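You operate a simulated robot arm through the tools that you are given. There is no shell and no other tool.

Carry out the task below with a simulated robot arm. There is one attempt and no reset: what you move stays moved.

TASK
Bend the 2.5 picket end over and stand it in the green tray.
Fine: wire size knob on its size; swing the lever back. Set down upright: what you pick out.

Only the result counts: the job must be done as asked and must still hold three seconds after the hand-in. Knocking over, shifting, dropping, spilling or breaking anything else fails it.

THE ROBOT
A 7-joint arm with a two-finger gripper, fixed in place. Base frame: the origin is at the foot of the arm, x ahead of it, y to its left, z up; the work surface is at about z = 0. Readings come in mm, rad, newtons and seconds.
With the tool pointing down near the work surface it reaches from about 260 to 600 mm from the base axis. Its first joint turns from -2.496 to 2.496 rad. Payload 1.08 kg.
Tool frame: the origin (TCP) lies between the finger pads and is the grasp point; the fingertips stand 16 mm ahead of it; z points along the fingers, y is the line along which they close. The gripper opens to 88 mm; its body begins 58 mm behind the TCP.
Orientation is that of the tool frame in the base frame, as a unit quaternion [x, y, z, w]. With the fingers straight down and closing along the base's y, the tool's x points along the base's -x, its y along +y and its z along -z.

THE INTERFACE
- The arm moves only by the tool nudge_tool. Its argument "commands" is a list of rows, each a list of 7 numbers: the finger opening in mm, from 0 to 88, then the shift along the tool's x, y, z in mm, then the turn, a rotation vector about the tool's x, y, z in rad. In form: [[jaw, tx, ty, tz, ax, ay, az], ...]. A call has 1 to 20 rows; each row shifts and turns the commanded pose from where the row before left it, along the tool's axes as they then stand. Each row takes 0.2 s and may step no farther than 50 mm and 0.15 rad from the row before; otherwise, or with a gripper value out of range, the whole call is refused. A pose out of reach is approached as far as the arm can. The call stops where the force on the tool passes 50 N (or 10 N more than at its start, if that is more) or the arm is blocked; 0.2 s more then pass. The fingers move at their own pace (about 186.7 mm/s each) and stop on an object; they squeeze with about 20 N. The grip force told is the motor's: it shows also when the fingers shut on nothing. Time passes only in rows, and 0.2 s behind the last, so rows that do not move let the fingers close. It gives the time, the measured TCP pose, the force on the tool (base axes), the opening and the grip force at its end, in the units of the frame above (readings bear some noise), with the torque about the TCP (base axes, N m) and any sound that the robot's microphone picked up.
- Cameras (640 x 400 px; columns grow to the right, rows downward): "scene" is fixed at [398.2, -500.7, 732.3]; the picture's right is [1.00, -0.08, 0.00], its down [-0.05, -0.67, -0.74] and it looks along [0.06, 0.74, -0.67] (base axes); focal length 358 px, centre (320, 200). "wrist" rides on the gripper at [82, -8, -92] in the tool frame; the picture's right is [0.10, 0.99, 0.00], its down [-0.70, 0.07, -0.71] and it looks along [-0.71, 0.07, 0.71] (tool axes); focal length 256 px, centre (320, 200). There is no depth. A picture from a camera that has moved, and an enlarged one, comes with that camera's place and axes in the base frame and with its lens.
- capture(camera): a new picture of that camera. It takes no simulated time.
- enlarge(camera, box): a new picture of the part [left, top, right, bottom] of that camera's present view, enlarged. It takes no simulated time.
- close_job(): hands the job in; it is judged then, once.

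Places have to be worked out from the pictures, the camera data and where the tool is seen. Open the gripper and draw the arm clear of the work before you hand the job in, unless the task says otherwise.

The tools are called after "Emit:" by a JSON object that holds its "api" and its "payload". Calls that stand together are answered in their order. nudge_tool: Moves the arm, as the interface text tells. Its arguments: {"type":"object","properties":{"commands":{"type":"array"}},"required":["commands"]} The other tools are called the same way: capture (camera) takes a picture; enlarge (camera, box) takes an enlarged picture of a part of a camera's view; close_job () hands the job in.

At the start:

```text
time: 0.0
eef_pos: [451.4, 328.8, 213.4]
orientation: [0.0, 1.0, 0.0, 0.0]
contact_force: [0.7, 0.9, 0.5]
moment: [0.0, 0.05, 0.0]
opening: 88.3
gripper_force: 0.1
```

scene: 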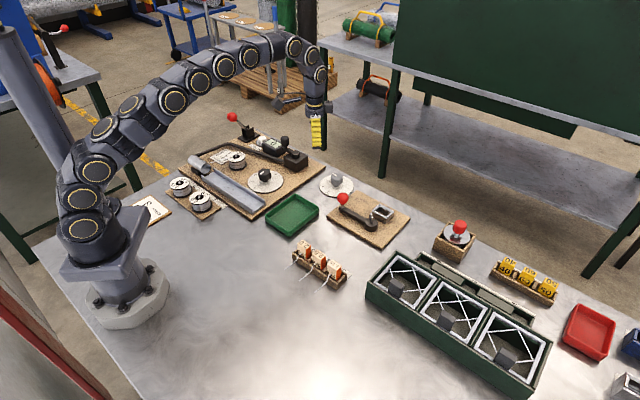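
wrist: 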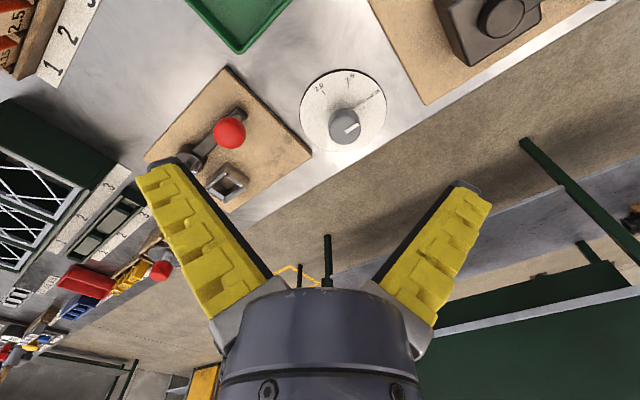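

I start by looking closely at the workspace to identify the picket ends, the knob, the lever bender and the trays.

Emit:
{"api": "enlarge", "payload": {"camera": "scene", "box": [260, 170, 420, 290]}}

Emit:
{"api": "enlarge", "payload": {"camera": "scene", "box": [110, 100, 330, 240]}}

Emit:
{"api": "enlarge", "payload": {"camera": "scene", "box": [420, 200, 640, 400]}}

Emit:
{"api": "enlarge", "payload": {"camera": "wrist", "box": [0, 0, 400, 250]}}

```text
3.33 times, centred on (340, 230) of scene
camera zoom: at [398.2, -500.7, 732.3], right [1.0, -0.08, 0.0], down [-0.05, -0.67, -0.74], along [0.06, 0.74, -0.67], focal length 1195 px, centre (253, 100)
```

zoom: 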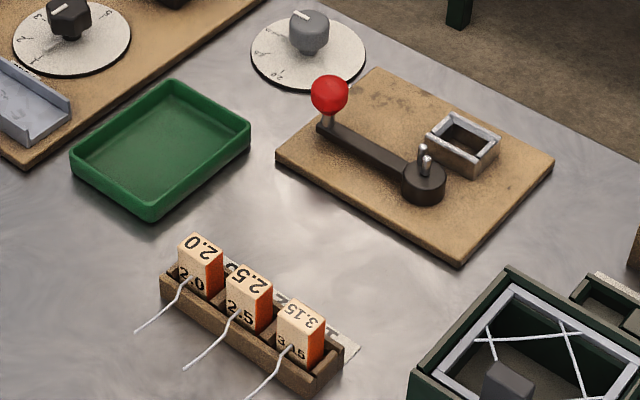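

```text
2.86 times, centred on (220, 170) of scene
camera zoom: at [398.2, -500.7, 732.3], right [1.0, -0.08, 0.0], down [-0.05, -0.67, -0.74], along [0.06, 0.74, -0.67], focal length 1024 px, centre (606, 286)
```

zoom: 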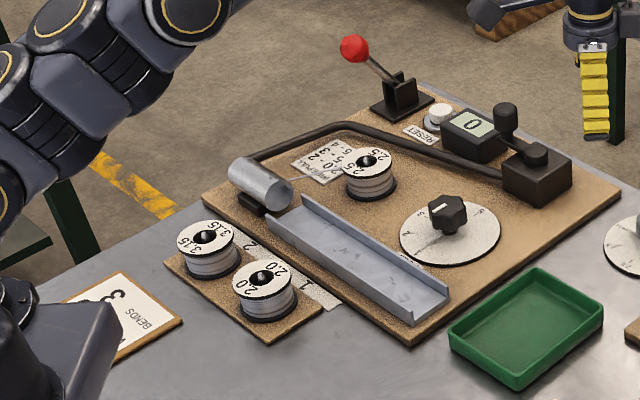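

```text
2.00 times, centred on (530, 300) of scene
camera zoom: at [398.2, -500.7, 732.3], right [1.0, -0.08, 0.0], down [-0.05, -0.67, -0.74], along [0.06, 0.74, -0.67], focal length 717 px, centre (-100, 0)
```

zoom: 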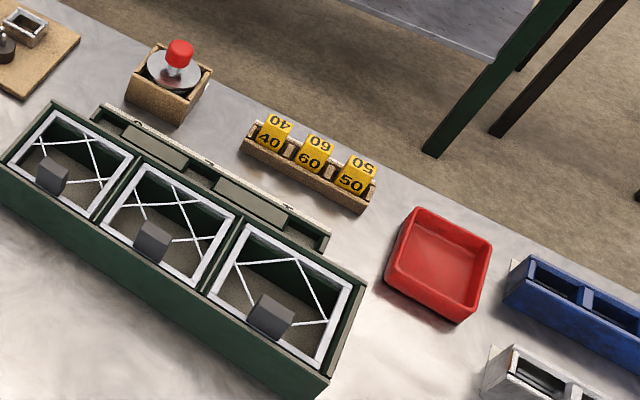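

```text
1.60 times, centred on (200, 125) of wrist
camera zoom: at [369.4, 319.4, 305.0], right [-0.1, 0.99, 0.0], down [0.7, 0.07, 0.71], along [0.71, 0.07, -0.71], focal length 410 px, centre (512, 320)
```

zoom: 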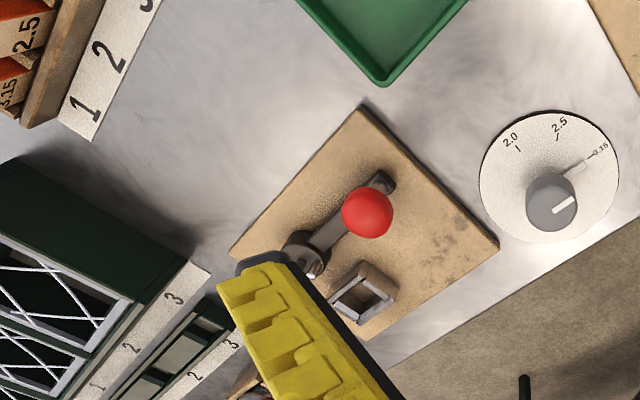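

The bending jig (lever, post with pins, square socket) sits near (590, 170), its dial reading 2.0/2.5/3.15 near (518, 367), and the rack of picket ends near (440, 60). I move the hand up and over to get close wrist views.

Emit:
{"api": "nudge_tool", "payload": {"commands": [[88, 14.4, -38.4, -12.4, 0, 0, 0], [88, 14.4, -38.4, -12.4, 0, 0, 0], [88, 14.4, -38.4, -12.4, 0, 0, 0], [88, 14.4, -38.4, -12.4, 0, 0, 0], [88, 14.4, -38.4, -12.4, 0, 0, 0], [88, 14.4, -38.4, -12.4, 0, 0, 0], [88, 14.4, -38.4, -12.4, 0, 0, 0], [88, 0, 0, 0, 0, 0, 0]]}}

Emit:
{"api": "capture", "payload": {"camera": "wrist"}}

Emit:
{"api": "capture", "payload": {"camera": "scene"}}

```text
time: 1.8
eef_pos: [350.0, 61.9, 301.6]
orientation: [-0.001, 1.0, 0.0, 0.0]
contact_force: [0.5, -0.3, -0.2]
moment: [0.01, -0.03, 0.03]
opening: 88.1
gripper_force: 0.1
```

```text
taken
camera wrist: at [268.5, 51.9, 392.6], right [-0.1, 0.99, 0.0], down [0.7, 0.07, 0.71], along [0.71, 0.07, -0.7], focal length 256 px, centre (320, 200)
```

wrist: 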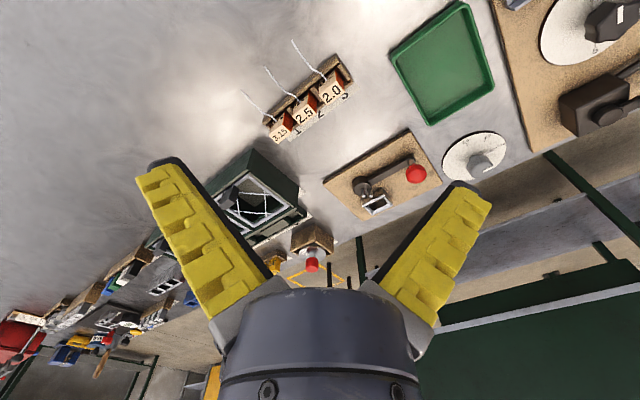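

```text
taken
```

scene: 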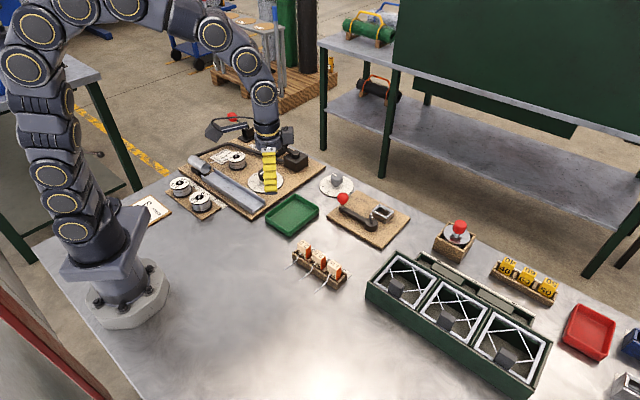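

The wrist view now covers rack, jig, tray and dial; I enlarge each for detail.

Emit:
{"api": "enlarge", "payload": {"camera": "wrist", "box": [220, 30, 380, 130]}}

Emit:
{"api": "enlarge", "payload": {"camera": "wrist", "box": [310, 120, 470, 220]}}

Emit:
{"api": "enlarge", "payload": {"camera": "wrist", "box": [400, 110, 560, 210]}}

Emit:
{"api": "enlarge", "payload": {"camera": "wrist", "box": [480, 0, 640, 100]}}

```text
4.00 times, centred on (300, 80) of wrist
camera zoom: at [268.5, 51.9, 392.6], right [-0.1, 0.99, 0.0], down [0.7, 0.07, 0.71], along [0.71, 0.07, -0.7], focal length 1024 px, centre (400, 680)
```

zoom: 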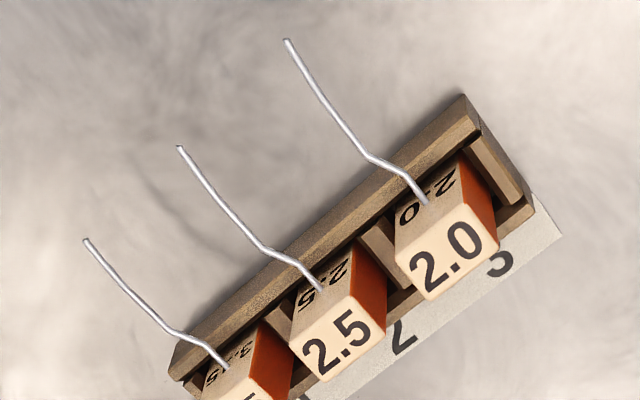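

```text
4.00 times, centred on (390, 170) of wrist
camera zoom: at [268.5, 51.9, 392.6], right [-0.1, 0.99, 0.0], down [0.7, 0.07, 0.71], along [0.71, 0.07, -0.7], focal length 1024 px, centre (40, 320)
```

zoom: 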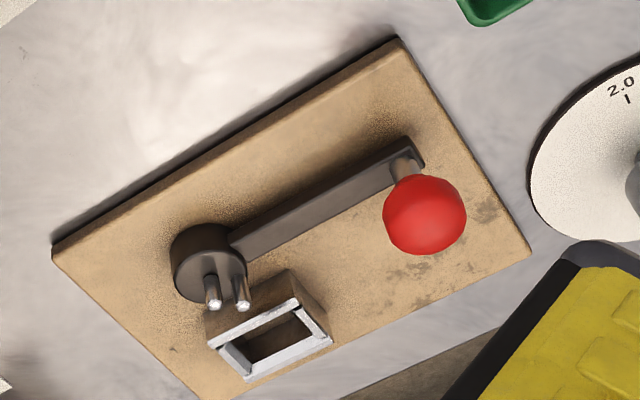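

```text
4.00 times, centred on (480, 160) of wrist
camera zoom: at [268.5, 51.9, 392.6], right [-0.1, 0.99, 0.0], down [0.7, 0.07, 0.71], along [0.71, 0.07, -0.7], focal length 1024 px, centre (-320, 360)
```

zoom: 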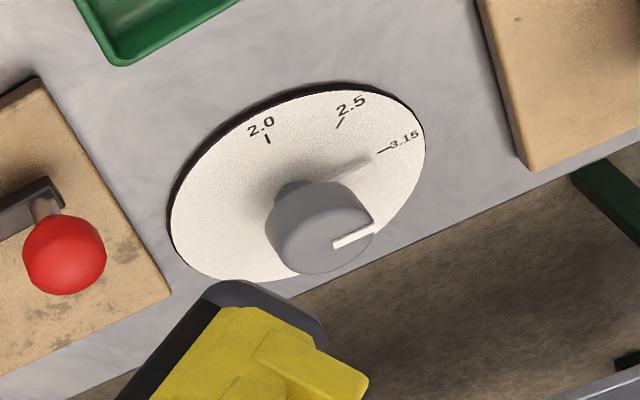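

```text
4.00 times, centred on (560, 50) of wrist
camera zoom: at [268.5, 51.9, 392.6], right [-0.1, 0.99, 0.0], down [0.7, 0.07, 0.71], along [0.71, 0.07, -0.7], focal length 1024 px, centre (-640, 800)
```

zoom: 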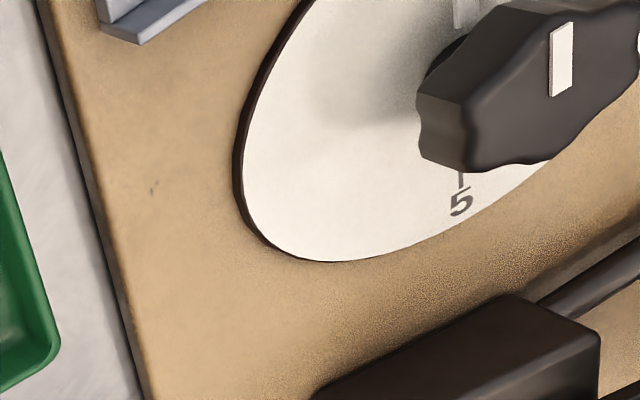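

The rack and jig are both turned about 45°, with the wires pointing toward (-0.7,-0.7); the dial pointer seems to be on 3.15 and must go to 2.5. I go lower for a closer look at the rack and jig.

Emit:
{"api": "nudge_tool", "payload": {"commands": [[88, -10, 0, 33, 0, 0, 0], [88, -10, 0, 33, 0, 0, 0], [88, -10, 0, 33, 0, 0, 0], [88, 0, 0, 0, 0, 0, 0]]}}

Emit:
{"api": "capture", "payload": {"camera": "wrist"}}

Emit:
{"api": "enlarge", "payload": {"camera": "wrist", "box": [180, 20, 340, 120]}}

Emit:
{"api": "enlarge", "payload": {"camera": "wrist", "box": [320, 160, 480, 260]}}

```text
time: 2.8
eef_pos: [382.5, 59.0, 201.0]
orientation: [0.0, 1.0, 0.0, 0.0]
contact_force: [-0.3, -0.7, 0.1]
moment: [-0.02, 0.0, 0.0]
opening: 88.2
gripper_force: 0.0
```

```text
taken
camera wrist: at [300.9, 49.9, 293.6], right [-0.1, 0.99, 0.0], down [0.7, 0.07, 0.71], along [0.71, 0.07, -0.7], focal length 256 px, centre (320, 200)
```

wrist: 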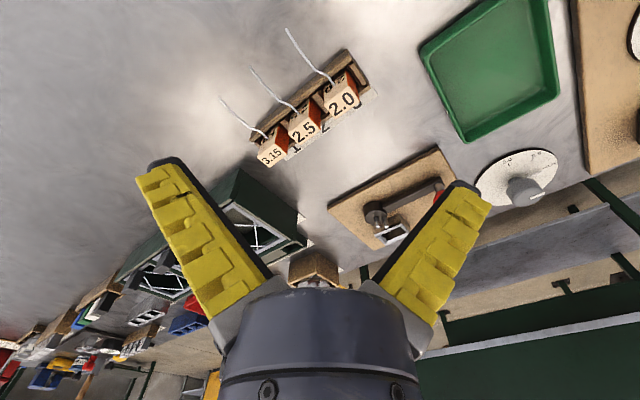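

```text
4.00 times, centred on (260, 70) of wrist
camera zoom: at [300.9, 49.9, 293.6], right [-0.1, 0.99, 0.0], down [0.7, 0.07, 0.71], along [0.71, 0.07, -0.7], focal length 1024 px, centre (560, 720)
```

zoom: 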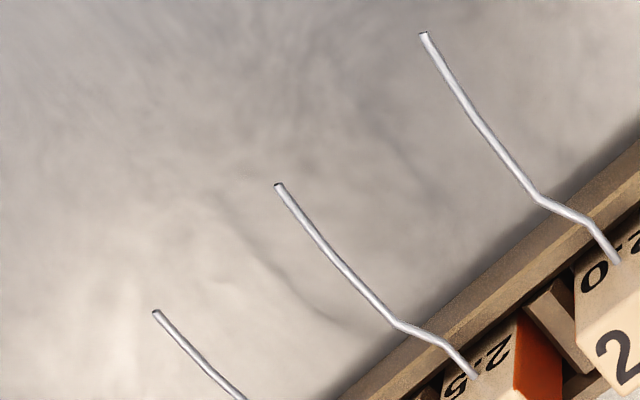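

```text
4.00 times, centred on (400, 210) of wrist
camera zoom: at [300.9, 49.9, 293.6], right [-0.1, 0.99, 0.0], down [0.7, 0.07, 0.71], along [0.71, 0.07, -0.7], focal length 1024 px, centre (0, 160)
```

zoom: 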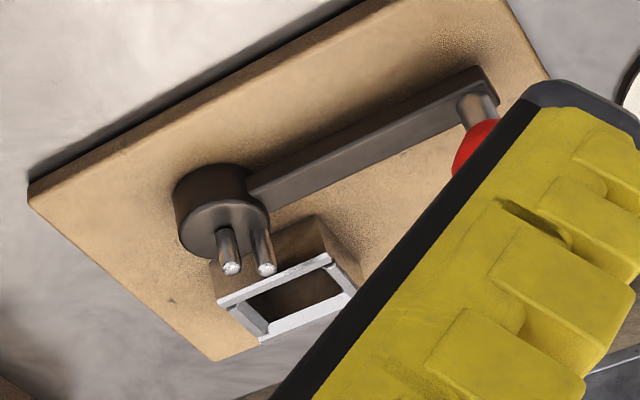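

I enlarge the rack and jig strongly from the scene camera and compare, to fix the block, wire and pin heights.

Emit:
{"api": "enlarge", "payload": {"camera": "scene", "box": [285, 235, 365, 285]}}

Emit:
{"api": "enlarge", "payload": {"camera": "scene", "box": [325, 180, 421, 240]}}

Emit:
{"api": "enlarge", "payload": {"camera": "scene", "box": [300, 165, 364, 205]}}

```text
8.00 times, centred on (325, 260) of scene
camera zoom: at [398.2, -500.7, 732.3], right [1.0, -0.08, 0.0], down [-0.05, -0.67, -0.74], along [0.06, 0.74, -0.67], focal length 2868 px, centre (280, -280)
```

zoom: 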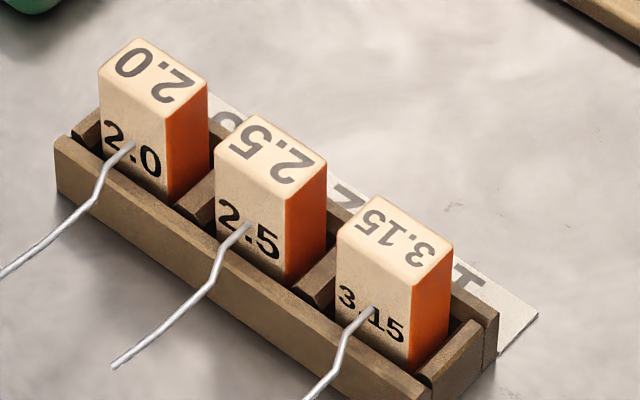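

```text
6.67 times, centred on (373, 210) of scene
camera zoom: at [398.2, -500.7, 732.3], right [1.0, -0.08, 0.0], down [-0.05, -0.67, -0.74], along [0.06, 0.74, -0.67], focal length 2390 px, centre (-33, 133)
```

zoom: 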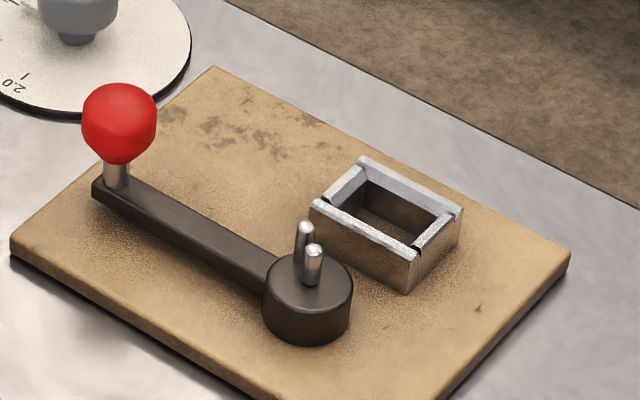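

```text
10.00 times, centred on (332, 185) of scene
camera zoom: at [398.2, -500.7, 732.3], right [1.0, -0.08, 0.0], down [-0.05, -0.67, -0.74], along [0.06, 0.74, -0.67], focal length 3585 px, centre (200, 350)
```

zoom: 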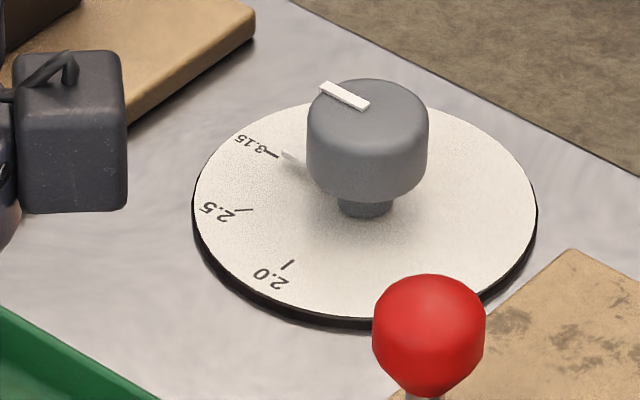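

The scene view shows each block ~31×22 mm with a wire leaving the front face, cranked sideways, and a rectangular socket on the jig. I tilt the hand 45° so that the wrist camera looks straight down at the rack.

Emit:
{"api": "nudge_tool", "payload": {"commands": [[88, -21, -4.5, 15.5, 0, 0, 0], [88, -21, -4.5, 15.5, 0, 0, 0], [88, 0, 0, 0, 0, 0.131, 0], [88, 0, 0, 0, 0, 0.131, 0], [88, 0, 0, 0, 0, 0.131, 0], [88, 0, 0, 0, 0, 0.131, 0], [88, 0, 0, 0, 0, 0.131, 0], [88, 0, 0, 0, 0, 0.131, 0], [88, 0, 0, 0, 0, 0, 0]]}}

Emit:
{"api": "capture", "payload": {"camera": "wrist"}}

Emit:
{"api": "enlarge", "payload": {"camera": "wrist", "box": [240, 140, 400, 240]}}

```text
time: 4.8
eef_pos: [403.0, 46.4, 158.5]
orientation: [0.0, 0.936, 0.0, -0.352]
contact_force: [0.1, -0.2, -0.6]
moment: [-0.02, -0.04, -0.02]
opening: 88.3
gripper_force: 0.1
out of reach, approached as far as the arm can: row 8
```

```text
taken
camera wrist: at [401.7, 37.7, 282.0], right [-0.08, 0.99, 0.07], down [0.99, 0.07, 0.07], along [0.06, 0.07, -1.0], focal length 256 px, centre (320, 200)
```

wrist: 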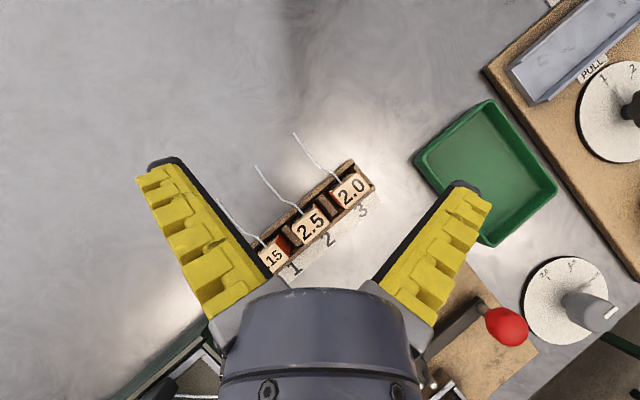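

```text
4.00 times, centred on (320, 190) of wrist
camera zoom: at [401.7, 37.7, 282.0], right [-0.08, 0.99, 0.07], down [0.99, 0.07, 0.07], along [0.06, 0.07, -1.0], focal length 1024 px, centre (320, 240)
```

zoom: 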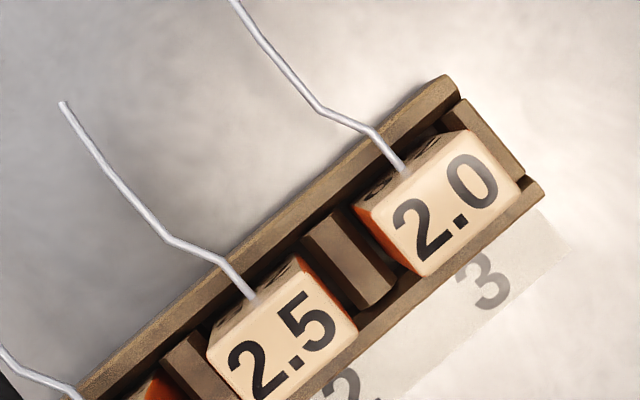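

The view straight down confirms the rack axis at 45° and the wires cranked ~6 mm sideways at height ≈33 mm; the 45° tilt also hit the reach limit. I undo the tilt, and measure how the commanded pose stands.

Emit:
{"api": "nudge_tool", "payload": {"commands": [[88, 0, 0, 0, 0, -0.131, 0], [88, 0, 0, 0, 0, -0.131, 0], [88, 0, 0, 0, 0, -0.131, 0], [88, 0, 0, 0, 0, -0.131, 0], [88, 0, 0, 0, 0, -0.131, 0], [88, 0, 0, 0, 0, -0.131, 0], [88, 0, 0, 0, 0, 0, 0]]}}

```text
time: 6.4
eef_pos: [402.9, 46.9, 159.0]
orientation: [-0.001, 0.999, 0.0, 0.033]
contact_force: [0.1, 0.0, -0.8]
moment: [0.0, 0.01, -0.01]
opening: 88.0
gripper_force: 0.0
```

The commanded pose resets to what is reached, leaving a 0.067 rad residual tilt; I correct that and travel towards above the dial to see how far the tool-down reach goes.

Emit:
{"api": "nudge_tool", "payload": {"commands": [[88, 0, 0, 0, 0, 0.067, 0], [88, -15.1, 39.6, 0, 0, 0, 0], [88, -15.1, 39.6, 0, 0, 0, 0], [88, -15.1, 39.6, 0, 0, 0, 0], [88, -15.1, 39.6, 0, 0, 0, 0], [88, -15.1, 39.6, 0, 0, 0, 0], [88, -15.1, 39.6, 0, 0, 0, 0], [88, -15.1, 39.6, 0, 0, 0, 0], [88, -15.1, 39.6, 0, 0, 0, 0], [88, 0, 0, 0, 0, 0, 0]]}}

Emit:
{"api": "capture", "payload": {"camera": "wrist"}}

Emit:
{"api": "capture", "payload": {"camera": "scene"}}

```text
time: 8.6
eef_pos: [507.5, 325.8, 157.6]
orientation: [0.001, 1.0, -0.001, -0.001]
contact_force: [0.1, -0.4, 1.2]
moment: [-0.01, 0.02, 0.04]
opening: 88.1
gripper_force: 0.0
out of reach, approached as far as the arm can: row 9
```

```text
taken
camera wrist: at [426.0, 316.1, 249.1], right [-0.1, 0.99, 0.0], down [0.7, 0.07, 0.71], along [0.7, 0.07, -0.71], focal length 256 px, centre (320, 200)
```

wrist: 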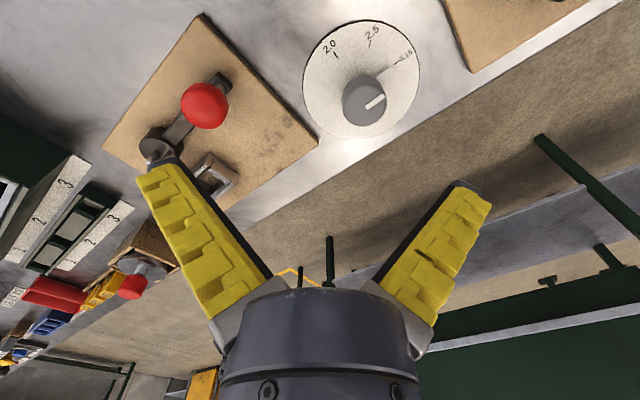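

```text
taken
```

scene: 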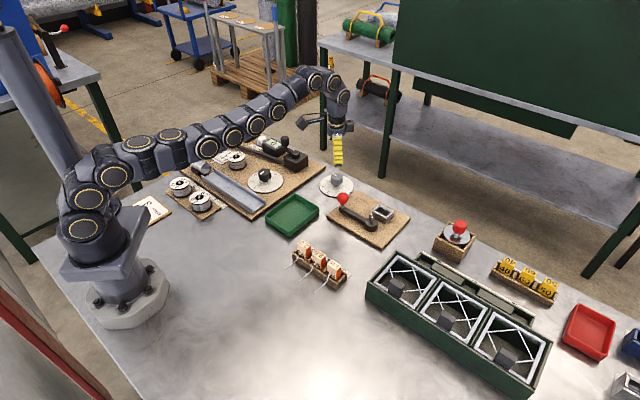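

Tool-down reach ends at about 603 mm, so the knob and the socket need an outward tilt. I enlarge the dial and jig from here to refine positions.

Emit:
{"api": "enlarge", "payload": {"camera": "wrist", "box": [280, 10, 440, 110]}}

Emit:
{"api": "enlarge", "payload": {"camera": "wrist", "box": [280, 50, 440, 150]}}

Emit:
{"api": "enlarge", "payload": {"camera": "wrist", "box": [90, 90, 250, 190]}}

```text
4.00 times, centred on (360, 60) of wrist
camera zoom: at [426.0, 316.1, 249.1], right [-0.1, 0.99, 0.0], down [0.7, 0.07, 0.71], along [0.7, 0.07, -0.71], focal length 1024 px, centre (160, 760)
```

zoom: 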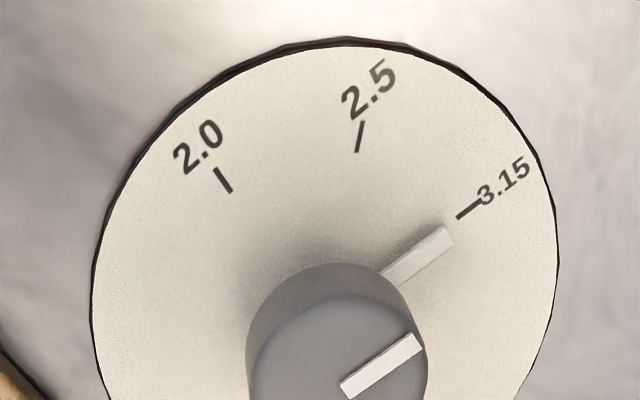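

```text
4.00 times, centred on (360, 100) of wrist
camera zoom: at [426.0, 316.1, 249.1], right [-0.1, 0.99, 0.0], down [0.7, 0.07, 0.71], along [0.7, 0.07, -0.71], focal length 1024 px, centre (160, 600)
```

zoom: 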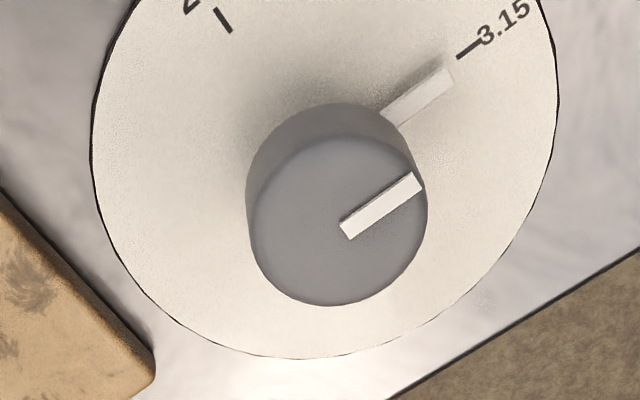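

```text
4.00 times, centred on (170, 140) of wrist
camera zoom: at [426.0, 316.1, 249.1], right [-0.1, 0.99, 0.0], down [0.7, 0.07, 0.71], along [0.7, 0.07, -0.71], focal length 1024 px, centre (920, 440)
```

zoom: 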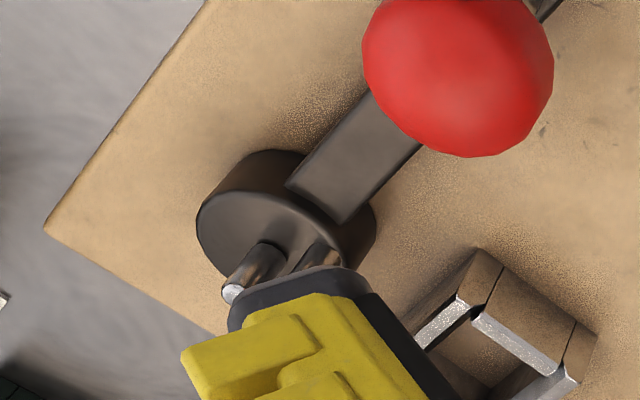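

The dial centre comes out at (520.4, 364) from both cameras, the knob ~38 mm wide with its top at z≈33, and the pointer on 3.15 (135°); 2.5 lies at 180°, so +45° is needed. I yaw 12.5° and tilt outward 0.25 rad and come over the knob at z≈100.

Emit:
{"api": "nudge_tool", "payload": {"commands": [[88, 0, 0, 0, 0, 0, -0.109], [88, 0, 0, 0, 0, 0, -0.109], [88, 0, 0, 0, 0, -0.125, 0], [88, 0, 0, 0, 0, -0.125, 0], [88, -2.95, 17.35, 30.5, 0, 0, 0], [88, -2.95, 17.35, 30.5, 0, 0, 0], [88, 0, 0, 0, 0, 0, 0]]}}

Emit:
{"api": "capture", "payload": {"camera": "wrist"}}

Emit:
{"api": "enlarge", "payload": {"camera": "scene", "box": [288, 130, 384, 190]}}

```text
time: 10.2
eef_pos: [523.7, 363.5, 99.2]
orientation: [-0.109, 0.986, 0.013, 0.123]
contact_force: [-0.1, 0.4, -0.5]
moment: [0.0, 0.0, -0.02]
opening: 87.9
gripper_force: 0.1
```

```text
taken
camera wrist: at [427.2, 333.0, 167.2], right [-0.31, 0.95, -0.03], down [0.48, 0.18, 0.86], along [0.82, 0.26, -0.51], focal length 256 px, centre (320, 200)
```

wrist: 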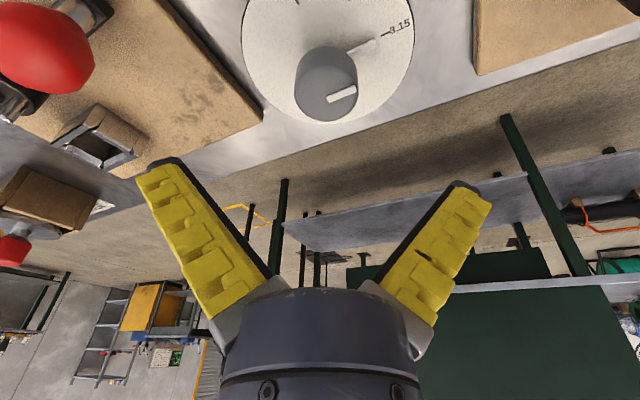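

```text
6.67 times, centred on (336, 160) of scene
camera zoom: at [398.2, -500.7, 732.3], right [1.0, -0.08, 0.0], down [-0.05, -0.67, -0.74], along [0.06, 0.74, -0.67], focal length 2390 px, centre (213, 467)
```

zoom: 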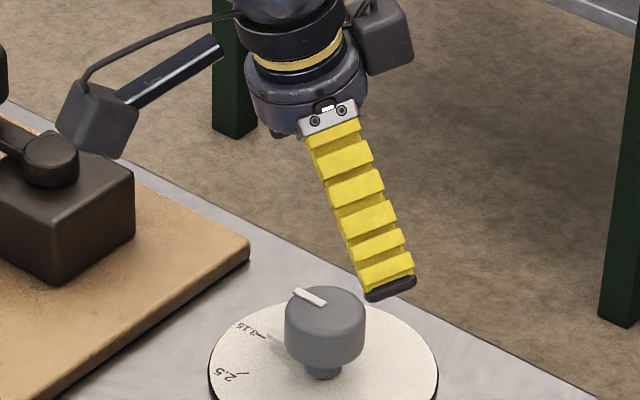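

Position over the knob is good and reachable. I correct 3 mm in x and lower to z≈30 around the knob with the fingers open.

Emit:
{"api": "nudge_tool", "payload": {"commands": [[88, 6.7, 0.5, 22.1, 0, 0, 0], [88, 6.7, 0.5, 22.1, 0, 0, 0], [88, 6.7, 0.4, 22.1, 0, 0, 0], [88, 0, 0, 0, 0, 0, 0]]}}

Emit:
{"api": "capture", "payload": {"camera": "wrist"}}

Emit:
{"api": "enlarge", "payload": {"camera": "scene", "box": [288, 140, 384, 200]}}

```text
time: 11.2
eef_pos: [521.7, 362.2, 33.6]
orientation: [-0.108, 0.986, 0.014, 0.123]
contact_force: [-0.7, -0.1, 0.2]
moment: [0.0, 0.01, 0.0]
opening: 87.8
gripper_force: 0.1
```

```text
taken
camera wrist: at [422.8, 331.6, 102.0], right [-0.31, 0.95, -0.02], down [0.48, 0.18, 0.86], along [0.82, 0.26, -0.51], focal length 256 px, centre (320, 200)
```

wrist: 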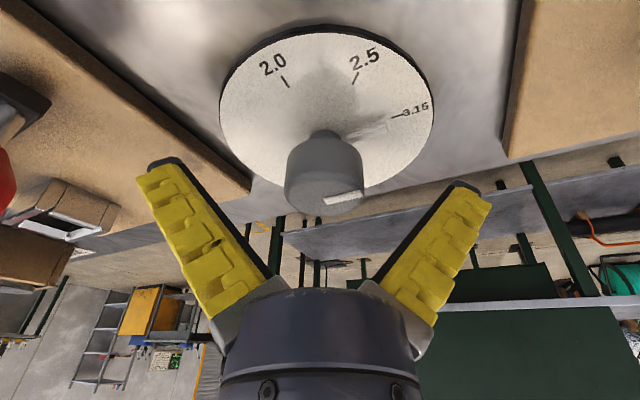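

```text
6.67 times, centred on (336, 170) of scene
camera zoom: at [398.2, -500.7, 732.3], right [1.0, -0.08, 0.0], down [-0.05, -0.67, -0.74], along [0.06, 0.74, -0.67], focal length 2390 px, centre (213, 400)
```

zoom: 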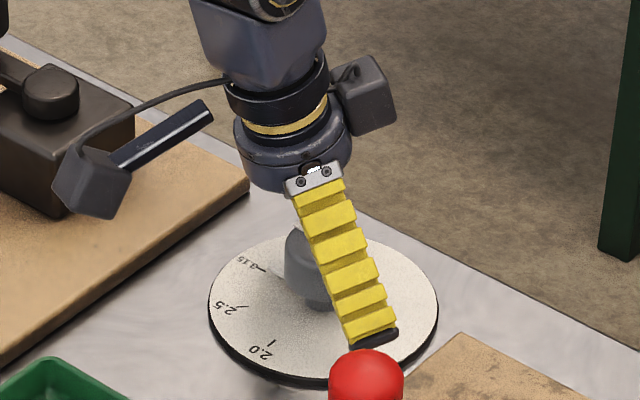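

The knob lies between the fingers, 2 mm toward +y of the TCP. I make the small correction, then close on the knob.

Emit:
{"api": "nudge_tool", "payload": {"commands": [[88, 1.9, 2.2, 3.6, 0, 0, 0], [88, 0, 0, 0, 0, 0, 0], [50, 0, 0, 0, 0, 0, 0], [30, 0, 0, 0, 0, 0, 0], [30, 0, 0, 0, 0, 0, 0]]}}

Emit:
{"api": "capture", "payload": {"camera": "wrist"}}

```text
time: 12.4
eef_pos: [517.3, 363.9, 28.7]
orientation: [-0.108, 0.986, 0.013, 0.123]
contact_force: [-3.8, -6.6, 6.6]
moment: [-0.07, 0.15, -0.03]
opening: 31.5
gripper_force: 22.2
```

```text
taken
camera wrist: at [419.9, 333.2, 97.4], right [-0.31, 0.95, -0.03], down [0.48, 0.18, 0.86], along [0.82, 0.26, -0.51], focal length 256 px, centre (320, 200)
```

wrist: 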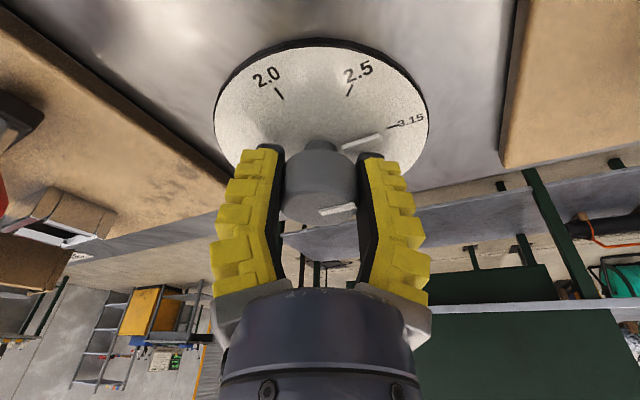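

The fingers stopped at 31.5 mm, less than the 38 mm diameter I estimated, so I may be off the knob's axis; I look closer.

Emit:
{"api": "enlarge", "payload": {"camera": "wrist", "box": [240, 110, 400, 230]}}

Emit:
{"api": "enlarge", "payload": {"camera": "scene", "box": [304, 160, 368, 200]}}

```text
3.33 times, centred on (320, 170) of wrist
camera zoom: at [419.9, 333.2, 97.4], right [-0.31, 0.95, -0.03], down [0.48, 0.18, 0.86], along [0.82, 0.26, -0.51], focal length 853 px, centre (320, 300)
```

zoom: 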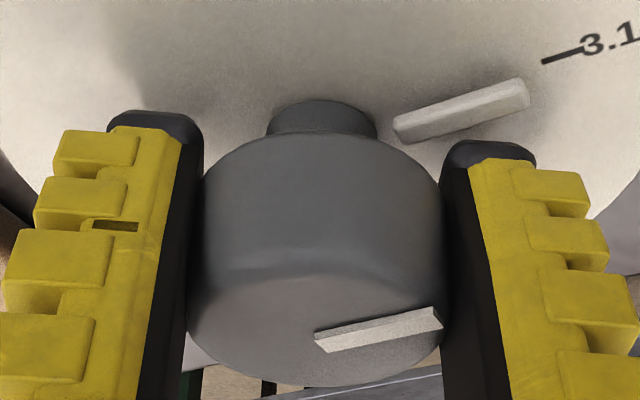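

```text
10.00 times, centred on (336, 180) of scene
camera zoom: at [398.2, -500.7, 732.3], right [1.0, -0.08, 0.0], down [-0.05, -0.67, -0.74], along [0.06, 0.74, -0.67], focal length 3585 px, centre (160, 400)
```

zoom: 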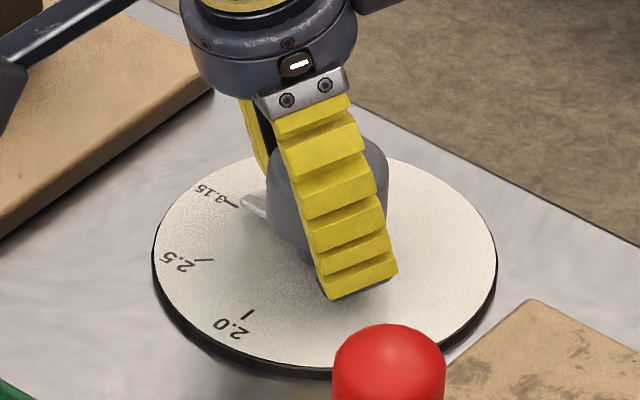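

The grip looks centred (the knob is simply a bit narrower than thought; the TCP settled at (517.3, 363.9)). I now turn about the vertical by 0.39 rad as a first half.

Emit:
{"api": "nudge_tool", "payload": {"commands": [[20, 0, 0, 0, -0.0322, 0, -0.126], [20, 0, 0, 0, -0.0322, 0, -0.126], [20, 0, 0, 0, -0.0322, 0, -0.126], [20, 0, 0, 0, 0, 0, 0]]}}

Emit:
{"api": "enlarge", "payload": {"camera": "wrist", "box": [200, 30, 440, 230]}}

Emit:
{"api": "enlarge", "payload": {"camera": "scene", "box": [304, 160, 368, 200]}}

```text
time: 13.4
eef_pos: [517.9, 363.0, 28.5]
orientation: [-0.297, 0.947, 0.036, 0.118]
contact_force: [3.2, -17.3, 9.1]
moment: [-0.21, -0.11, 0.01]
opening: 32.3
gripper_force: 21.7
```

```text
2.00 times, centred on (320, 130) of wrist
camera zoom: at [439.9, 298.3, 96.3], right [-0.65, 0.76, -0.03], down [0.37, 0.35, 0.86], along [0.66, 0.55, -0.51], focal length 512 px, centre (320, 340)
```

zoom: 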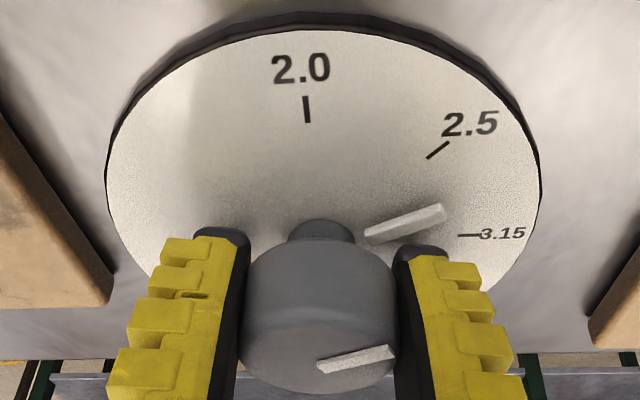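

```text
10.00 times, centred on (336, 180) of scene
camera zoom: at [398.2, -500.7, 732.3], right [1.0, -0.08, 0.0], down [-0.05, -0.67, -0.74], along [0.06, 0.74, -0.67], focal length 3585 px, centre (160, 400)
```

zoom: 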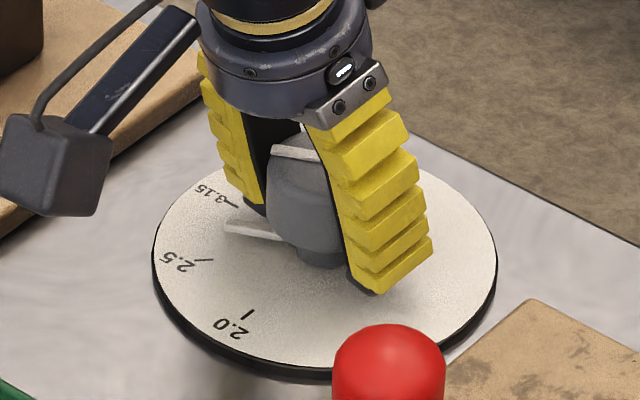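

The pointer follows the grip and is halfway to 2.5. I continue with the second half, easing 1.5 mm toward -y to relieve the side force.

Emit:
{"api": "nudge_tool", "payload": {"commands": [[20, 0.8, -1.2, -0.2, -0.0322, 0, -0.126], [20, 0, 0, 0, -0.0322, 0, -0.126], [20, 0, 0, 0, -0.0312, 0, -0.122], [20, 0, 0, 0, 0, 0, 0]]}}

Emit:
{"api": "enlarge", "payload": {"camera": "wrist", "box": [200, 30, 440, 230]}}

Emit:
{"api": "enlarge", "payload": {"camera": "scene", "box": [304, 160, 368, 200]}}

```text
time: 14.4
eef_pos: [520.3, 362.9, 27.4]
orientation: [-0.473, 0.872, 0.057, 0.112]
contact_force: [16.7, -11.7, 10.7]
moment: [-0.06, -0.27, -0.07]
opening: 32.6
gripper_force: 21.9
```

```text
2.00 times, centred on (320, 130) of wrist
camera zoom: at [470.3, 273.3, 95.7], right [-0.89, 0.46, -0.03], down [0.21, 0.46, 0.86], along [0.41, 0.76, -0.51], focal length 512 px, centre (320, 340)
```

zoom: 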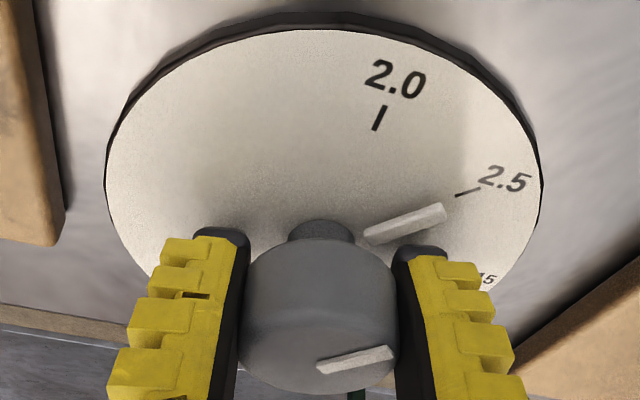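

```text
10.00 times, centred on (336, 180) of scene
camera zoom: at [398.2, -500.7, 732.3], right [1.0, -0.08, 0.0], down [-0.05, -0.67, -0.74], along [0.06, 0.74, -0.67], focal length 3585 px, centre (160, 400)
```

zoom: 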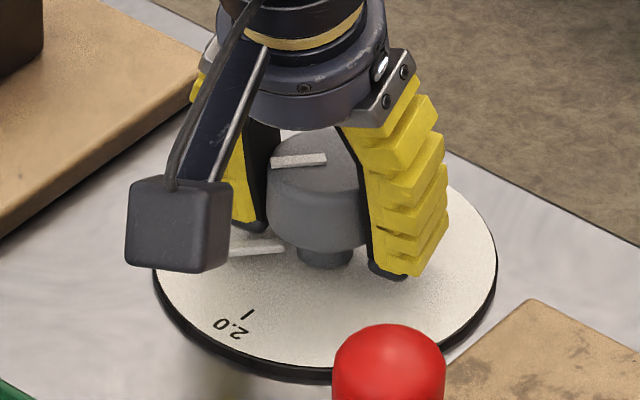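

The pointer now looks aligned with the 2.5 tick in the same way it was with 3.15. I open and back off along the tool axis to check it clearly.

Emit:
{"api": "nudge_tool", "payload": {"commands": [[60, 0, 0, 0, 0, 0, 0], [88, 0, 0, 0, 0, 0, 0], [88, 0, 0, -35, 0, 0, 0], [88, 0, 0, -35, 0, 0, 0], [88, 0, 0, -40, 0, 0, 0], [88, 0, 0, 0, 0, 0, 0]]}}

Emit:
{"api": "capture", "payload": {"camera": "wrist"}}

Emit:
{"api": "enlarge", "payload": {"camera": "scene", "box": [304, 160, 368, 200]}}

```text
time: 15.8
eef_pos: [501.7, 342.4, 133.1]
orientation: [-0.474, 0.872, 0.059, 0.109]
contact_force: [-0.6, -1.1, -0.7]
moment: [0.02, -0.01, 0.01]
opening: 87.8
gripper_force: 0.0
```

```text
taken
camera wrist: at [452.6, 251.6, 202.4], right [-0.89, 0.46, -0.02], down [0.22, 0.46, 0.86], along [0.4, 0.76, -0.51], focal length 256 px, centre (320, 200)
```

wrist: 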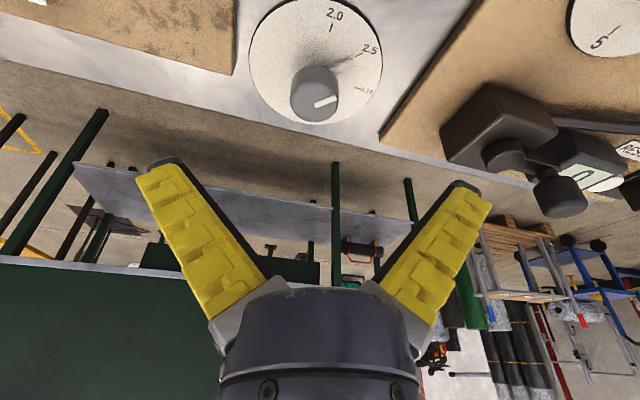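

```text
10.00 times, centred on (336, 180) of scene
camera zoom: at [398.2, -500.7, 732.3], right [1.0, -0.08, 0.0], down [-0.05, -0.67, -0.74], along [0.06, 0.74, -0.67], focal length 3585 px, centre (160, 400)
```

zoom: 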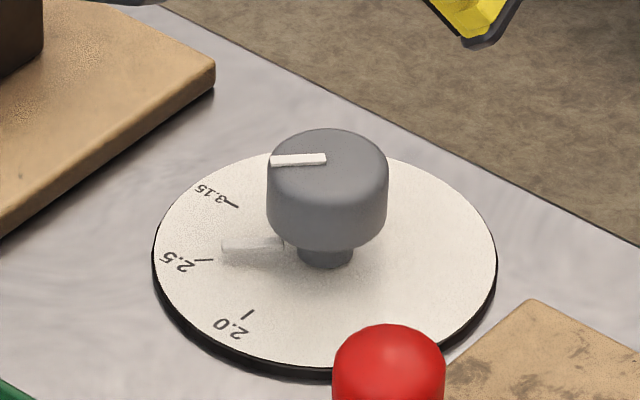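

I enlarge the dial from this viewpoint to measure the pointer angle against the 2.5 tick.

Emit:
{"api": "enlarge", "payload": {"camera": "wrist", "box": [240, 0, 400, 130]}}

Emit:
{"api": "enlarge", "payload": {"camera": "wrist", "box": [300, 30, 400, 110]}}

```text
3.08 times, centred on (320, 65) of wrist
camera zoom: at [452.6, 251.6, 202.4], right [-0.89, 0.46, -0.02], down [0.22, 0.46, 0.86], along [0.4, 0.76, -0.51], focal length 788 px, centre (320, 615)
```

zoom: 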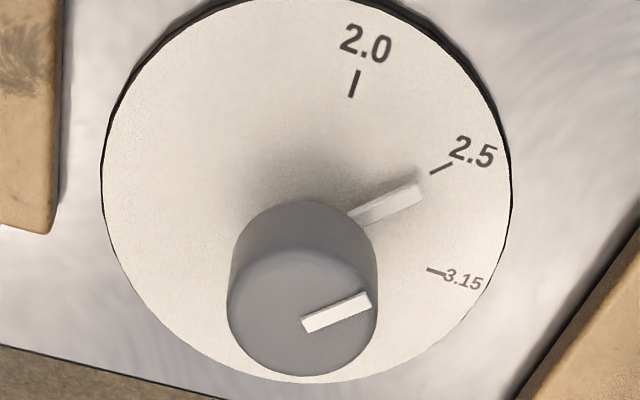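

```text
5.00 times, centred on (350, 70) of wrist
camera zoom: at [452.6, 251.6, 202.4], right [-0.89, 0.46, -0.02], down [0.22, 0.46, 0.86], along [0.4, 0.76, -0.51], focal length 1280 px, centre (170, 850)
```

zoom: 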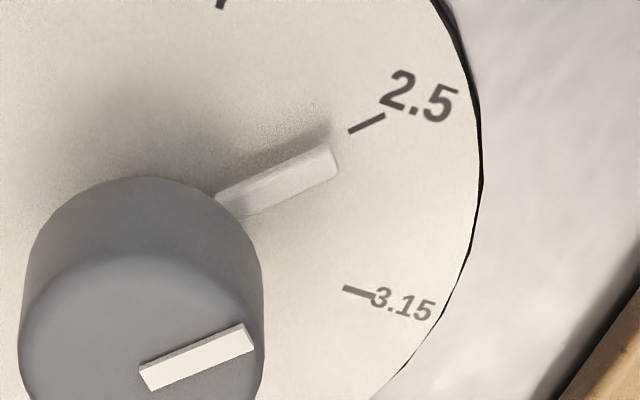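

The pointer bar and knob mark both read 180° within about a degree, exactly on the 2.5 tick. Now I go back to vertical, yaw to 45° and move over the jig for a steep view of socket, pins and lever.

Emit:
{"api": "nudge_tool", "payload": {"commands": [[88, 0, 0, 0, 0, 0.124, 0], [88, 0, 0, 0, 0, 0.1245, 0], [88, 0, 0, 0, 0, 0, 0.105], [88, 0, 0, 0, 0, 0, 0.1055], [88, 16.6, -37.1, -5, 0, 0, 0], [88, 16.6, -37.1, -5, 0, 0, 0], [88, 16.6, -37.1, -5, 0, 0, 0], [88, 16.6, -37.1, -5, 0, 0, 0], [88, 0, 0, 0, 0, 0, 0]]}}

Emit:
{"api": "capture", "payload": {"camera": "wrist"}}

Emit:
{"api": "enlarge", "payload": {"camera": "wrist", "box": [200, 20, 440, 170]}}

```text
time: 17.8
eef_pos: [558.8, 187.1, 151.2]
orientation: [-0.383, 0.924, 0.001, 0.0]
contact_force: [0.1, 0.1, 0.3]
moment: [-0.01, 0.03, 0.01]
opening: 88.3
gripper_force: 0.1
out of reach, approached as far as the arm can: row 2
```

```text
taken
camera wrist: at [507.9, 121.8, 243.6], right [-0.78, 0.63, 0.0], down [0.45, 0.55, 0.71], along [0.45, 0.55, -0.7], focal length 256 px, centre (320, 200)
```

wrist: 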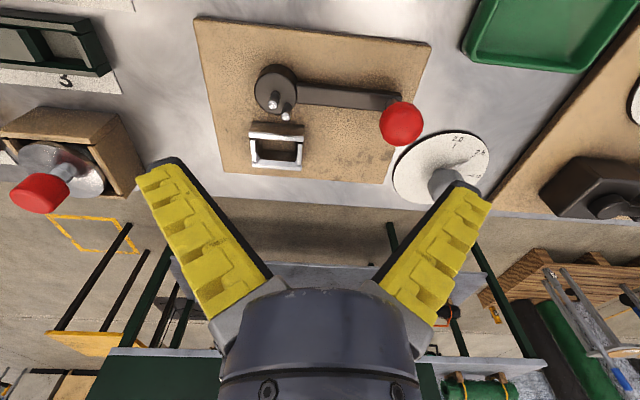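

```text
2.67 times, centred on (320, 95) of wrist
camera zoom: at [507.9, 121.8, 243.6], right [-0.78, 0.63, 0.0], down [0.45, 0.55, 0.71], along [0.45, 0.55, -0.7], focal length 683 px, centre (320, 480)
```

zoom: 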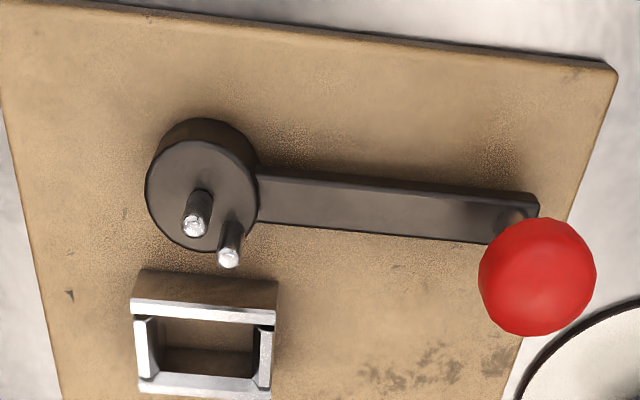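

The board is now seen steeply: pivot drum with two pins, the socket behind it, and the lever at rest. I enlarge the pins and socket strongly to understand how the wire has to lie.

Emit:
{"api": "enlarge", "payload": {"camera": "wrist", "box": [240, 55, 330, 115]}}

Emit:
{"api": "enlarge", "payload": {"camera": "wrist", "box": [235, 110, 325, 175]}}

Emit:
{"api": "enlarge", "payload": {"camera": "scene", "box": [340, 190, 404, 230]}}

```text
6.67 times, centred on (285, 85) of wrist
camera zoom: at [507.9, 121.8, 243.6], right [-0.78, 0.63, 0.0], down [0.45, 0.55, 0.71], along [0.45, 0.55, -0.7], focal length 1707 px, centre (553, 967)
```

zoom: 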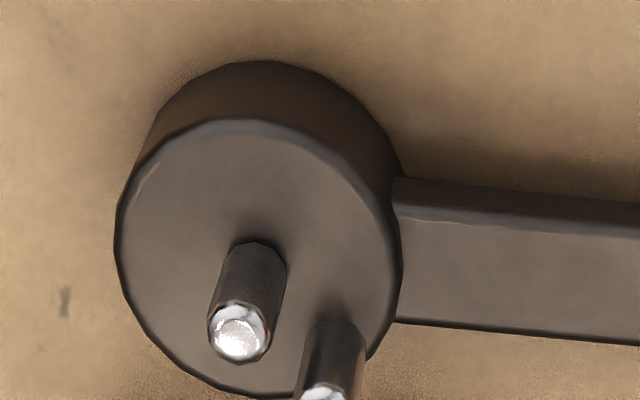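

```text
6.15 times, centred on (280, 142) of wrist
camera zoom: at [507.9, 121.8, 243.6], right [-0.78, 0.63, 0.0], down [0.45, 0.55, 0.71], along [0.45, 0.55, -0.7], focal length 1575 px, centre (566, 554)
```

zoom: 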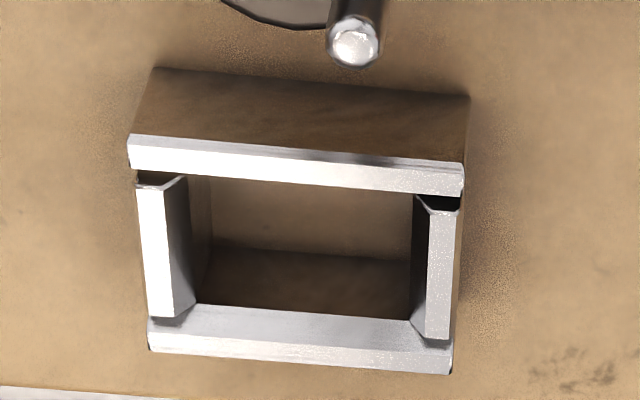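

```text
10.00 times, centred on (372, 210) of scene
camera zoom: at [398.2, -500.7, 732.3], right [1.0, -0.08, 0.0], down [-0.05, -0.67, -0.74], along [0.06, 0.74, -0.67], focal length 3585 px, centre (-200, 100)
```

zoom: 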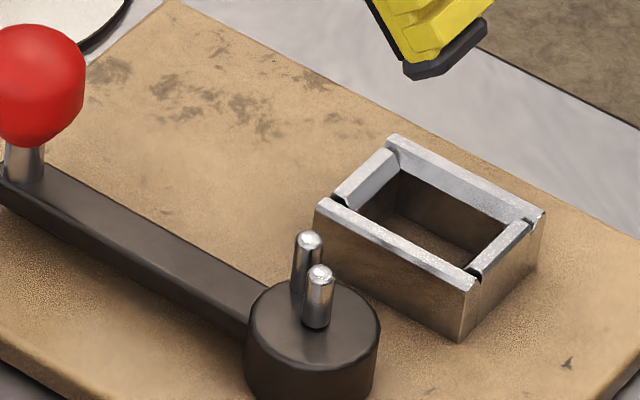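

Before handling the wire I check the written cards on the bench (the "BENDS" card and the other labels) in case they carry information about the jig.

Emit:
{"api": "enlarge", "payload": {"camera": "scene", "box": [120, 185, 184, 225]}}

Emit:
{"api": "enlarge", "payload": {"camera": "scene", "box": [200, 110, 328, 190]}}

Emit:
{"api": "enlarge", "payload": {"camera": "scene", "box": [420, 215, 500, 265]}}

```text
10.00 times, centred on (152, 205) of scene
camera zoom: at [398.2, -500.7, 732.3], right [1.0, -0.08, 0.0], down [-0.05, -0.67, -0.74], along [0.06, 0.74, -0.67], focal length 3585 px, centre (2000, 150)
```

zoom: 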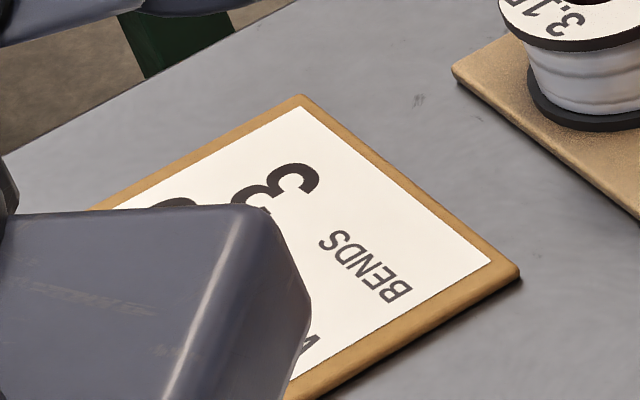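

```text
5.00 times, centred on (264, 150) of scene
camera zoom: at [398.2, -500.7, 732.3], right [1.0, -0.08, 0.0], down [-0.05, -0.67, -0.74], along [0.06, 0.74, -0.67], focal length 1792 px, centre (600, 450)
```

zoom: 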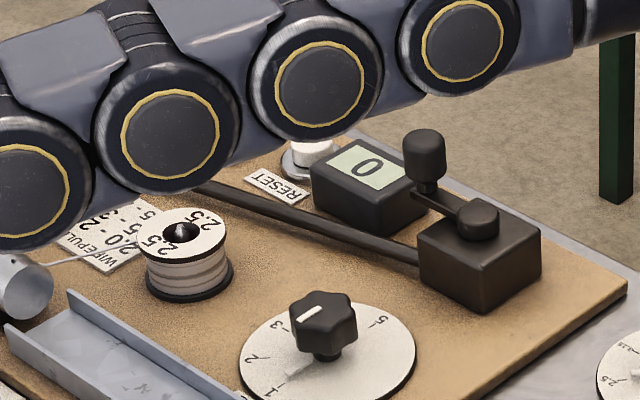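

```text
8.00 times, centred on (460, 240) of scene
camera zoom: at [398.2, -500.7, 732.3], right [1.0, -0.08, 0.0], down [-0.05, -0.67, -0.74], along [0.06, 0.74, -0.67], focal length 2868 px, centre (-800, -120)
```

zoom: 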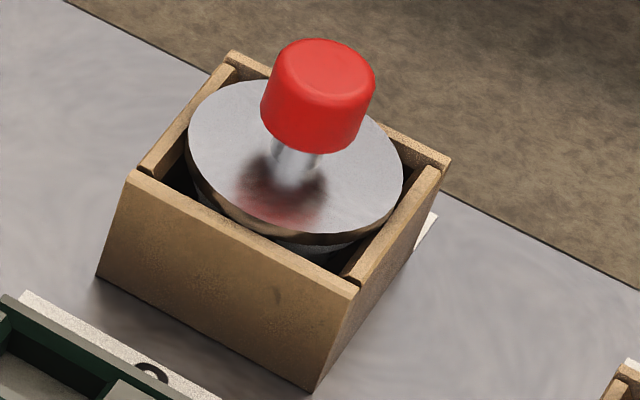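

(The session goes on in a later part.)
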